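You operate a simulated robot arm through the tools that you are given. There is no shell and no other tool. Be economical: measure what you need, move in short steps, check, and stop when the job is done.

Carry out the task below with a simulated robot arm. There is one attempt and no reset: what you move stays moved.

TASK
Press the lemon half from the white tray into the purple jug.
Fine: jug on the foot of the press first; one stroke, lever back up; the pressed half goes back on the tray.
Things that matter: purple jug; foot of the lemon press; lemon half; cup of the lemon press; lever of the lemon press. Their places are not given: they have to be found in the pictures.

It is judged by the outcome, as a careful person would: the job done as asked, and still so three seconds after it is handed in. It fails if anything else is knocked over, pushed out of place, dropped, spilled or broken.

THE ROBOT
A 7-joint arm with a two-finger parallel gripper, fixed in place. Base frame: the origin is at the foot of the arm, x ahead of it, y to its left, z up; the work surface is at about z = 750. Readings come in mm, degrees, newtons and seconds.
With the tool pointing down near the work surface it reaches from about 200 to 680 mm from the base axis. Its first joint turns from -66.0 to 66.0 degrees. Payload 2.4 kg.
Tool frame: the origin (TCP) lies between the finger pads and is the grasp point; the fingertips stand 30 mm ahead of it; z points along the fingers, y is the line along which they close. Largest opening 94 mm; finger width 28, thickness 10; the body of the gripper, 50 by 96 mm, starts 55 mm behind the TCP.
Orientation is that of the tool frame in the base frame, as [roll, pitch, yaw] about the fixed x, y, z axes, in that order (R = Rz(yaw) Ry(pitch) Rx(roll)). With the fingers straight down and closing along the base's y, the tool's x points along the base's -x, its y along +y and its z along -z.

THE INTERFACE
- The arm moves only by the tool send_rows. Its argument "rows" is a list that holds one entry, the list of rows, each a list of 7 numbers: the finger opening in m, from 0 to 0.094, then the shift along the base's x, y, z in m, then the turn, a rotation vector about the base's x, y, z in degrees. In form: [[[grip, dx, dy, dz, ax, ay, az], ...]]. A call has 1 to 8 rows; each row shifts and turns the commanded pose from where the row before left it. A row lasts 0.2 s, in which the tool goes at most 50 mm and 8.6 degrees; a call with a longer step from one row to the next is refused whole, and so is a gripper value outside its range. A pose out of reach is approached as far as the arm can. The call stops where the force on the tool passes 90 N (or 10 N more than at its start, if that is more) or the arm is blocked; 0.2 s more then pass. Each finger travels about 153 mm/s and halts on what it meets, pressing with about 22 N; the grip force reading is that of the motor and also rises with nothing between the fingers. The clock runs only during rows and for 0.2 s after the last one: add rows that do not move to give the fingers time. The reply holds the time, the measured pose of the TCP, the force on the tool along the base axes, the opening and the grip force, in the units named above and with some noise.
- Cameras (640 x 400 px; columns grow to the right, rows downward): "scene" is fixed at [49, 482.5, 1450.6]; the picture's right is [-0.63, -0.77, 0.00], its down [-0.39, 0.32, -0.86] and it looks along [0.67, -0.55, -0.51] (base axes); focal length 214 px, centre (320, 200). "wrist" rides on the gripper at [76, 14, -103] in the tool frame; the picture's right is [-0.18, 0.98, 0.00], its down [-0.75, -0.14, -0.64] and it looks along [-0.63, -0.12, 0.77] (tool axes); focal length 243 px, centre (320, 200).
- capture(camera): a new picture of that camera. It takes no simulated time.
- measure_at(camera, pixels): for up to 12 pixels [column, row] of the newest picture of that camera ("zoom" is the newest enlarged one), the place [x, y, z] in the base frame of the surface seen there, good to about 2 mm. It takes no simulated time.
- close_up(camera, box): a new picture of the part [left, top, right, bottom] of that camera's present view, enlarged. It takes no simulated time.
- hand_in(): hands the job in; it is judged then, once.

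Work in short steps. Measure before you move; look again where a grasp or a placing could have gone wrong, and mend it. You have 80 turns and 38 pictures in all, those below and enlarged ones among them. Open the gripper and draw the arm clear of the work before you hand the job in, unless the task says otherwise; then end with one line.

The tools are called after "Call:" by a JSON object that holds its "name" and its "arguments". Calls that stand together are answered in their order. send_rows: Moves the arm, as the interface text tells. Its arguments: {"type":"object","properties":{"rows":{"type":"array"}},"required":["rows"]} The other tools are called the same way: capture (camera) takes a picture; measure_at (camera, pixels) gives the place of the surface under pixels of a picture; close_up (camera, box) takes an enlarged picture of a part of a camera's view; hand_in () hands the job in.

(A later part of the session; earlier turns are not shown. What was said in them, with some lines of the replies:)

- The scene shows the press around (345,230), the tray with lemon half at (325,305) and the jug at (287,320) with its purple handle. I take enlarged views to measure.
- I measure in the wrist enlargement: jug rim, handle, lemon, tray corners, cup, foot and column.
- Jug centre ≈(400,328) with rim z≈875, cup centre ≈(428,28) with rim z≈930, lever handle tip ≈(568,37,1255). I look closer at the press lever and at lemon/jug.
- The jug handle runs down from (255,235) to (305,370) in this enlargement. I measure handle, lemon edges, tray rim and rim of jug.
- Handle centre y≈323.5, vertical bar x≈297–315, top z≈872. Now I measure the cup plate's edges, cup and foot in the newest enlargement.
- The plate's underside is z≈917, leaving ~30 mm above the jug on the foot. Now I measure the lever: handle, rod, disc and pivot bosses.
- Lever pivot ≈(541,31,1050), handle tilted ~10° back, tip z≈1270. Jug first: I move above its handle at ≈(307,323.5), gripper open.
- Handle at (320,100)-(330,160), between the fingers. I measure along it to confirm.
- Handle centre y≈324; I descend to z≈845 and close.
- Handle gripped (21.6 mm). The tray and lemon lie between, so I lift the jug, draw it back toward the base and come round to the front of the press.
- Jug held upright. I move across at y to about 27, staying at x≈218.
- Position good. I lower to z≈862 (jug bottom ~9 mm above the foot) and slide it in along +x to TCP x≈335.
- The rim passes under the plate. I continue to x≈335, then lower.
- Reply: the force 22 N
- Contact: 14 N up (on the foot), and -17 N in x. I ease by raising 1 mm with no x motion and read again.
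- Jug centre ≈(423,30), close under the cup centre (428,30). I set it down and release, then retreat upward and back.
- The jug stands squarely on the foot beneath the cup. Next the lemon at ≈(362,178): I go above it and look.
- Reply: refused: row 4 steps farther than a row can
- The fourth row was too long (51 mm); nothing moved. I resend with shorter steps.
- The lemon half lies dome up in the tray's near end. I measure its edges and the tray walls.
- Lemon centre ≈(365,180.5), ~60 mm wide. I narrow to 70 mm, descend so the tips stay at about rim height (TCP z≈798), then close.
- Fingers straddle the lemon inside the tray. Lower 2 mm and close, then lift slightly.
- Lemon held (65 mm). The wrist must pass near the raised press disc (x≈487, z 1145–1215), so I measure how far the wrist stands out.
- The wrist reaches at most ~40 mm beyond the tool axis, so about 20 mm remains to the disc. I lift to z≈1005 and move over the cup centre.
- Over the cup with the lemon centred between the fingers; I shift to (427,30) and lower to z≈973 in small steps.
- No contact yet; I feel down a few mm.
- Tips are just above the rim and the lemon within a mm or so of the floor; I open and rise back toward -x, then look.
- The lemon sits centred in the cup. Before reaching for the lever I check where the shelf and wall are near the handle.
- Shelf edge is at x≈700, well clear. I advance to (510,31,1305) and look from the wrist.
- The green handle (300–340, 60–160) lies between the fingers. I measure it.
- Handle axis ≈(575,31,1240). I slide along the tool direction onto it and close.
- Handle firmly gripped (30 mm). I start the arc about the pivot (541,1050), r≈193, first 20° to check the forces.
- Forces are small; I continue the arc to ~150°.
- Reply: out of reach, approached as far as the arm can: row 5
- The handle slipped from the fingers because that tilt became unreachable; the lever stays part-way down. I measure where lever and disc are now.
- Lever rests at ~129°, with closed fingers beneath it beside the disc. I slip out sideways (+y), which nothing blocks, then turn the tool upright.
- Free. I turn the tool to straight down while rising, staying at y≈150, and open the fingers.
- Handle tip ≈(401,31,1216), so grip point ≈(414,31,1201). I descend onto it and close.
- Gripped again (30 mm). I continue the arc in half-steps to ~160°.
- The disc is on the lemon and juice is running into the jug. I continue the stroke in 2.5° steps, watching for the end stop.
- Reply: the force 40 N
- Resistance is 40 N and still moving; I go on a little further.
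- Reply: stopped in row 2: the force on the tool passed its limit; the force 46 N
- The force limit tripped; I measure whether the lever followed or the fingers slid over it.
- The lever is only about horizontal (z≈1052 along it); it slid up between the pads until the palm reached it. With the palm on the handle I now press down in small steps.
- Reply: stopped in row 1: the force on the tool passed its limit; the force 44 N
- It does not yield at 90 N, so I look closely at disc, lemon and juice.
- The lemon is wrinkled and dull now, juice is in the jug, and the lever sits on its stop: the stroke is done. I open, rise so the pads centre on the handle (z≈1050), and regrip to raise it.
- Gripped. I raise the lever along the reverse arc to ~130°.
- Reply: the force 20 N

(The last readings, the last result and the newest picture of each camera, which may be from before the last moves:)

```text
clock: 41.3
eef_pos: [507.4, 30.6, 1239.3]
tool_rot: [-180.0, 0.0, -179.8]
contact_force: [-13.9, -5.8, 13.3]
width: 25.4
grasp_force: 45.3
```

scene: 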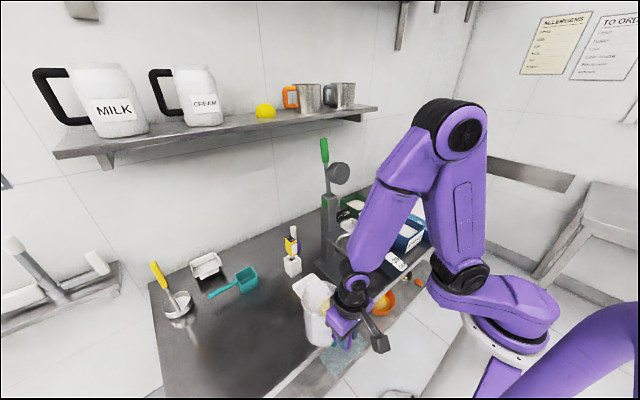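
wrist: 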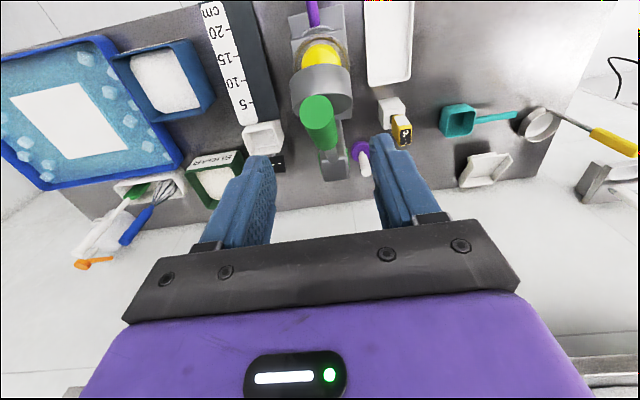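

Grip width fell to 25 mm, so the handle is near a pad's edge; I look before going on.

Call:
{"name": "capture", "arguments": {"camera": "wrist"}}

```text
8 pictures are left
```

wrist: 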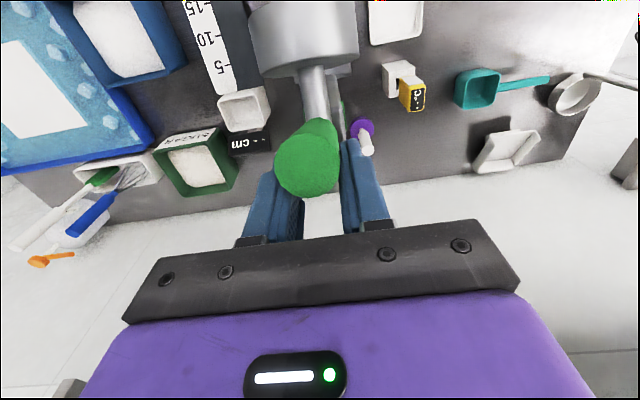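

Call:
{"name": "measure_at", "arguments": {"camera": "wrist", "pixels": [[306, 168], [322, 130], [313, 85]]}}

```text
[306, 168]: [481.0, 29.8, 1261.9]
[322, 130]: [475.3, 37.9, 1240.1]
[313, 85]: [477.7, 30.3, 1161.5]
```

The handle lags at x≈488. I open, shift -19 mm to centre on it, regrip, and move on along the arc to 80°.

Call:
{"name": "send_rows", "arguments": {"rows": [[[0.06, 0, 0, 0, 0, 0, 0], [0.06, 0, 0, 0, 0, 0, 0], [0.06, -0.019, 0.001, 0, 0, 0, 0], [0.06, 0, 0, 0, 0, 0, 0], [0.0, 0, 0, 0, 0, 0, 0], [0.0, 0, 0, 0, 0, 0, 0], [0.0, 0, 0, 0, 0, 0, 0]]]}}

Call:
{"name": "send_rows", "arguments": {"rows": [[[0.0, 0.014, 0, 0.003, 0, 0, 0], [0.0, 0.015, 0, 0.002, 0, 0, 0], [0.0, 0.015, 0, 0.001, 0, 0, 0], [0.0, 0.015, 0, 0, 0, 0, 0], [0.0, 0.015, 0, -0.001, 0, 0, 0], [0.0, 0.014, 0, -0.002, 0, 0, 0]]]}}

Call:
{"name": "capture", "arguments": {"camera": "wrist"}}

```text
clock: 42.9
eef_pos: [489.9, 30.3, 1238.2]
tool_rot: [-180.0, 0.1, 179.9]
contact_force: [-0.4, -6.0, -2.9]
width: 30.0
grasp_force: 44.8
```

```text
clock: 44.3
eef_pos: [575.2, 29.7, 1242.5]
tool_rot: [-179.9, 0.4, 179.9]
contact_force: [-4.6, -16.3, 21.0]
width: 29.9
grasp_force: 45.2
```

```text
7 pictures are left
```

wrist: 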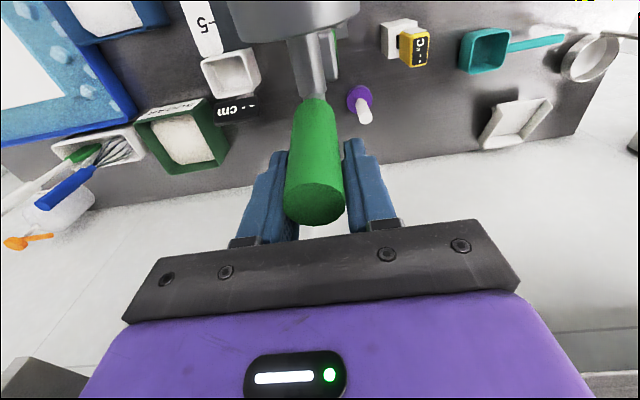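

Call:
{"name": "measure_at", "arguments": {"camera": "wrist", "pixels": [[316, 205], [315, 150], [290, 20]]}}

```text
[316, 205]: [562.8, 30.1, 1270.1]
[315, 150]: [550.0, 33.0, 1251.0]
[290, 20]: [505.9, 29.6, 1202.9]
```

The tip is at x≈563 versus ≈573 originally; I push ~12 mm further toward its stop.

Call:
{"name": "send_rows", "arguments": {"rows": [[[0.0, 0.006, 0, 0, 0, 0, 0], [0.0, 0.006, 0, -0.001, 0, 0, 0], [0.0, 0.003, 0, 0, 0, 0, 0], [0.0, 0, 0, 0, 0, 0, 0]]]}}

```text
clock: 45.3
eef_pos: [590.9, 30.2, 1239.5]
tool_rot: [180.0, 0.0, -179.9]
contact_force: [-3.6, -16.5, 11.8]
width: 29.6
grasp_force: 45.1
```

Released now; I open, rise clear, back off, and check the lever.

Call:
{"name": "send_rows", "arguments": {"rows": [[[0.06, 0, 0, 0, 0, 0, 0], [0.06, 0, 0, 0, 0, 0, 0], [0.06, -0.01, 0, 0.03, 0, 0, 0], [0.06, -0.02, 0, 0.04, 0, 0, 0], [0.06, -0.04, 0, 0.02, 0, 0, 0], [0.06, -0.045, 0, 0, 0, 0, 0], [0.06, -0.045, 0, 0, 0, 0, 0]]]}}

Call:
{"name": "capture", "arguments": {"camera": "scene"}}

```text
clock: 46.9
eef_pos: [417.2, 22.5, 1308.6]
tool_rot: [179.9, 0.3, -179.9]
contact_force: [-1.0, -0.8, 0.8]
width: 59.9
grasp_force: 0.1
out of reach, approached as far as the arm can: row 3, 4
```

```text
6 pictures are left
```

scene: 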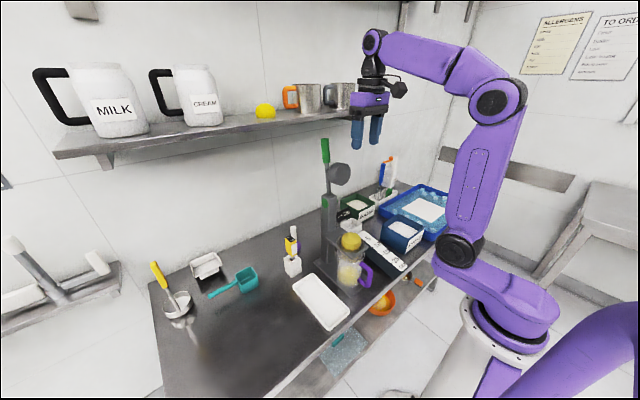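

Call:
{"name": "measure_at", "arguments": {"camera": "scene", "pixels": [[324, 145], [325, 160], [326, 175], [330, 195], [338, 172], [350, 241], [342, 240], [360, 240], [351, 234], [350, 248]]}}

```text
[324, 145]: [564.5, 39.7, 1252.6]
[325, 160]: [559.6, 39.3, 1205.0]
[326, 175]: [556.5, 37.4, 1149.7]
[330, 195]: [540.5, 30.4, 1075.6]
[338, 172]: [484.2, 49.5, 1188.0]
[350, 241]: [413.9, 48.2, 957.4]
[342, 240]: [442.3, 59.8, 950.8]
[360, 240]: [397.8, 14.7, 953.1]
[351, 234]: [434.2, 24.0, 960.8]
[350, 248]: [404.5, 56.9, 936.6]
```

Lever is back up within ~1° of the start (x 564.5 vs 568 at the same spot). The pressed half is at ≈(426,31), top z≈961. I go down in front of the press, then look at it from the wrist.

Call:
{"name": "send_rows", "arguments": {"rows": [[[0.085, -0.03, 0.002, -0.02, 0, 0, 0], [0.085, -0.03, 0.002, -0.03, 0, 0, 0], [0.085, -0.005, 0.002, -0.045, 0, 0, 0], [0.085, 0, 0.002, -0.045, 0, 0, 0], [0.085, 0, 0, -0.045, 0, 0, 0], [0.085, 0, 0, -0.045, 0, 0, 0], [0.085, 0, 0, -0.02, 0, 0, 0]]]}}

Call:
{"name": "send_rows", "arguments": {"rows": [[[0.085, 0.035, 0, -0.01, 0, 0, 0], [0.085, 0.03, 0, -0.02, 0, 0, 0], [0.085, 0, 0, 0, 0, 0, 0]]]}}

Call:
{"name": "capture", "arguments": {"camera": "wrist"}}

```text
clock: 48.5
eef_pos: [354.5, 31.1, 1059.2]
tool_rot: [-180.0, 0.1, -179.9]
contact_force: [-0.2, -0.7, 0.4]
width: 84.8
grasp_force: 0.0
```

```text
clock: 49.3
eef_pos: [419.0, 31.5, 1027.9]
tool_rot: [180.0, 0.2, -180.0]
contact_force: [0.3, 0.6, -0.5]
width: 85.0
grasp_force: 0.1
```

```text
5 pictures are left
```

wrist: 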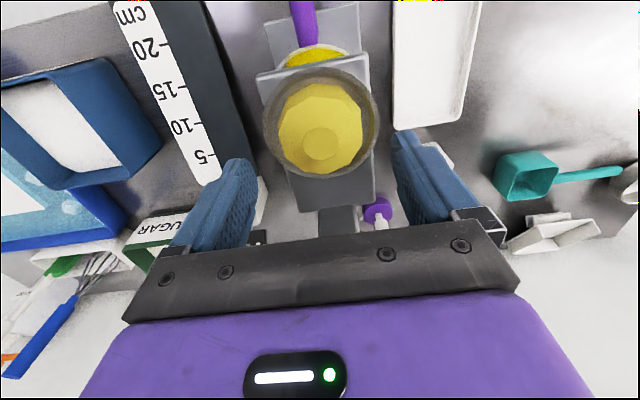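

Call:
{"name": "measure_at", "arguments": {"camera": "wrist", "pixels": [[320, 143], [281, 130], [360, 125], [320, 87], [310, 173], [288, 150], [357, 145]]}}

```text
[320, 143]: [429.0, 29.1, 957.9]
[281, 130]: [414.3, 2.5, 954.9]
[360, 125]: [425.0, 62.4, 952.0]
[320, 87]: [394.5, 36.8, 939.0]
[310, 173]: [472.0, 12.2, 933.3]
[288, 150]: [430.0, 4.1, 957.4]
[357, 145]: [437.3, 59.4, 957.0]
```

Pressed half centred at ≈(428,31.5), ~62 mm wide. I descend to z≈966 (tips just above the rim) and close, then lift a little.

Call:
{"name": "send_rows", "arguments": {"rows": [[[0.085, 0.008, 0, -0.02, 0, 0, 0], [0.085, 0, 0, -0.025, 0, 0, 0], [0.085, 0, 0, -0.0165, 0, 0, 0], [0.085, 0, 0, 0, 0, 0, 0], [0.03, 0, 0, 0, 0, 0, 0], [0.03, 0, 0, 0, 0, 0, 0], [0.03, 0, 0, 0, 0, 0, 0]]]}}

Call:
{"name": "send_rows", "arguments": {"rows": [[[0.03, 0, 0, 0.01, 0, 0, 0], [0.03, 0, 0, 0.02, 0, 0, 0], [0.03, 0, 0, 0, 0, 0, 0]]]}}

Call:
{"name": "capture", "arguments": {"camera": "wrist"}}

```text
clock: 50.9
eef_pos: [426.9, 32.3, 966.7]
tool_rot: [-179.9, 0.1, -179.9]
contact_force: [-0.7, 0.2, 0.5]
width: 65.0
grasp_force: 21.9
```

```text
clock: 51.7
eef_pos: [426.4, 33.1, 997.3]
tool_rot: [-180.0, 0.1, -179.9]
contact_force: [-0.2, 0.7, -0.5]
width: 64.8
grasp_force: 22.2
```

```text
4 pictures are left
```

wrist: 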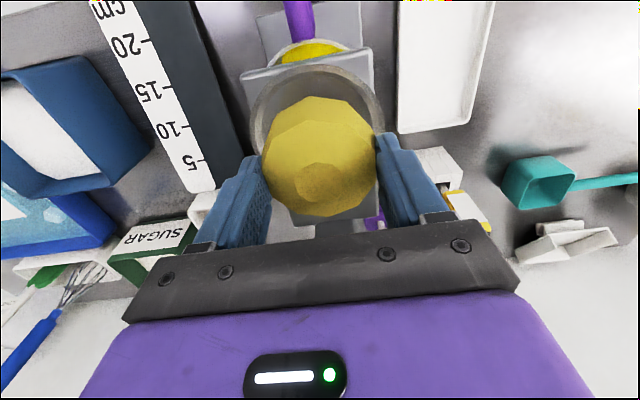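

The half is held. I carry it back over the tray (to ≈(380,181)) and lower to z≈850.

Call:
{"name": "send_rows", "arguments": {"rows": [[[0.03, -0.01, 0.03, 0.01, 0, 0, 0], [0.03, -0.012, 0.04, 0, 0, 0, 0], [0.03, -0.012, 0.04, 0, 0, 0, 0], [0.03, -0.012, 0.038, 0, 0, 0, 0], [0.03, 0, 0, -0.045, 0, 0, 0], [0.03, 0, 0, -0.045, 0, 0, 0], [0.03, 0, 0, -0.045, 0, 0, 0], [0.03, 0, 0, -0.02, 0, 0, 0]]]}}

```text
clock: 53.5
eef_pos: [381.6, 181.0, 851.3]
tool_rot: [179.9, 0.2, -179.9]
contact_force: [0.2, -0.4, -0.7]
width: 65.0
grasp_force: 21.5
```

Well placed at (381,181). I lower to z≈797 and then feel for contact.

Call:
{"name": "send_rows", "arguments": {"rows": [[[0.03, 0, 0, -0.03, 0, 0, 0], [0.03, 0, 0, -0.018, 0, 0, 0], [0.03, 0, 0, -0.006, 0, 0, 0], [0.03, 0, 0, -0.002, 0, 0, 0], [0.03, 0, 0, 0, 0, 0, 0]]]}}

```text
clock: 54.7
eef_pos: [382.2, 181.4, 796.7]
tool_rot: [180.0, 0.1, -179.9]
contact_force: [0.5, -0.1, -0.5]
width: 64.8
grasp_force: 21.9
```

I ease down 2 mm more, release to 72 mm, and rise straight up and back.

Call:
{"name": "send_rows", "arguments": {"rows": [[[0.03, 0, 0, -0.002, 0, 0, 0], [0.03, 0, 0, 0, 0, 0, 0], [0.071, 0, 0, 0, 0, 0, 0], [0.071, 0, 0, 0, 0, 0, 0], [0.071, 0, 0, 0.02, 0, 0, 0], [0.071, 0, 0, 0.04, 0, 0, 0], [0.071, 0, 0, 0.045, 0, 0, 0]]]}}

Call:
{"name": "send_rows", "arguments": {"rows": [[[0.071, -0.02, 0.02, 0.04, 0, 0, 0], [0.071, -0.02, 0.02, 0.04, 0, 0, 0], [0.071, -0.02, 0.02, 0.04, 0, 0, 0], [0.071, -0.02, 0.02, 0.04, 0, 0, 0], [0.071, -0.02, 0.02, 0.04, 0, 0, 0], [0.071, 0, 0, 0.04, 0, 0, 0], [0.071, 0, 0, 0.04, 0, 0, 0]]]}}

Call:
{"name": "capture", "arguments": {"camera": "scene"}}

```text
clock: 56.3
eef_pos: [381.5, 180.2, 901.9]
tool_rot: [179.9, 0.1, -179.9]
contact_force: [-0.5, 0.8, -0.2]
width: 71.1
grasp_force: 0.0
```

```text
clock: 57.9
eef_pos: [282.1, 279.4, 1179.0]
tool_rot: [179.9, 0.1, -179.9]
contact_force: [0.3, 0.7, 0.5]
width: 71.0
grasp_force: 0.0
```

```text
3 pictures are left
```

scene: 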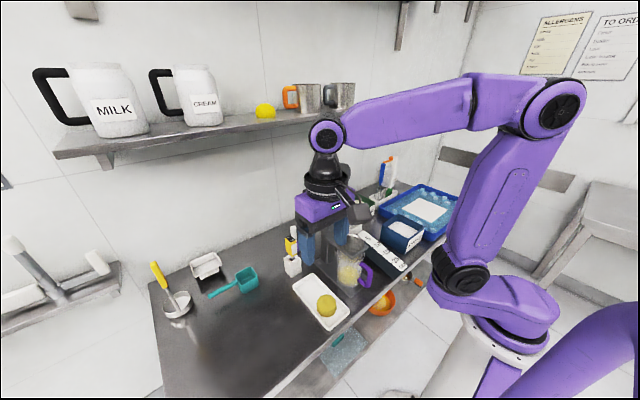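

The half lies on the tray and the jug holds the juice. The arm hides the lever, so I move it further aside and check once more.

Call:
{"name": "send_rows", "arguments": {"rows": [[[0.071, -0.02, -0.03, 0.03, 0, 0, 0], [0.071, -0.02, -0.03, 0.03, 0, 0, 0], [0.071, 0, -0.03, 0.03, 0, 0, 0], [0.071, 0, -0.035, 0.03, 0, 0, 0], [0.071, 0, -0.035, 0.03, 0, 0, 0], [0.071, 0, -0.04, 0.0, 0, 0, 0]]]}}

Call:
{"name": "close_up", "arguments": {"camera": "scene", "box": [260, 130, 400, 340]}}

```text
clock: 59.3
eef_pos: [240.0, 80.2, 1331.0]
tool_rot: [-180.0, 0.1, -179.8]
contact_force: [-0.8, -0.4, -0.1]
width: 70.8
grasp_force: 0.1
```

```text
1.90 times, centred on (330, 235) of scene
```

zoom: 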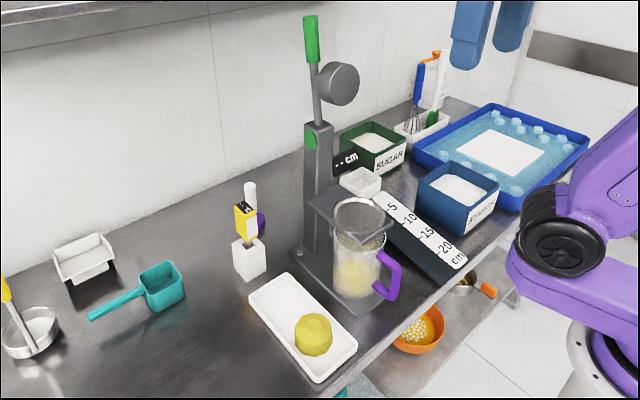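

Everything is in order: lever up, cup empty, juice in the purple jug on the foot, pressed half on the tray, arm clear. I hand it in.

Call:
{"name": "hand_in", "arguments": {}}

```text
The job is handed in.
```

The lemon half was pressed into the purple jug on the press foot with one lever stroke; the grip slipped part-way down, so I re-gripped and finished from there. The lever is back up within about 1° of where it started, the pressed half is back on the white tray, and the job is handed in.
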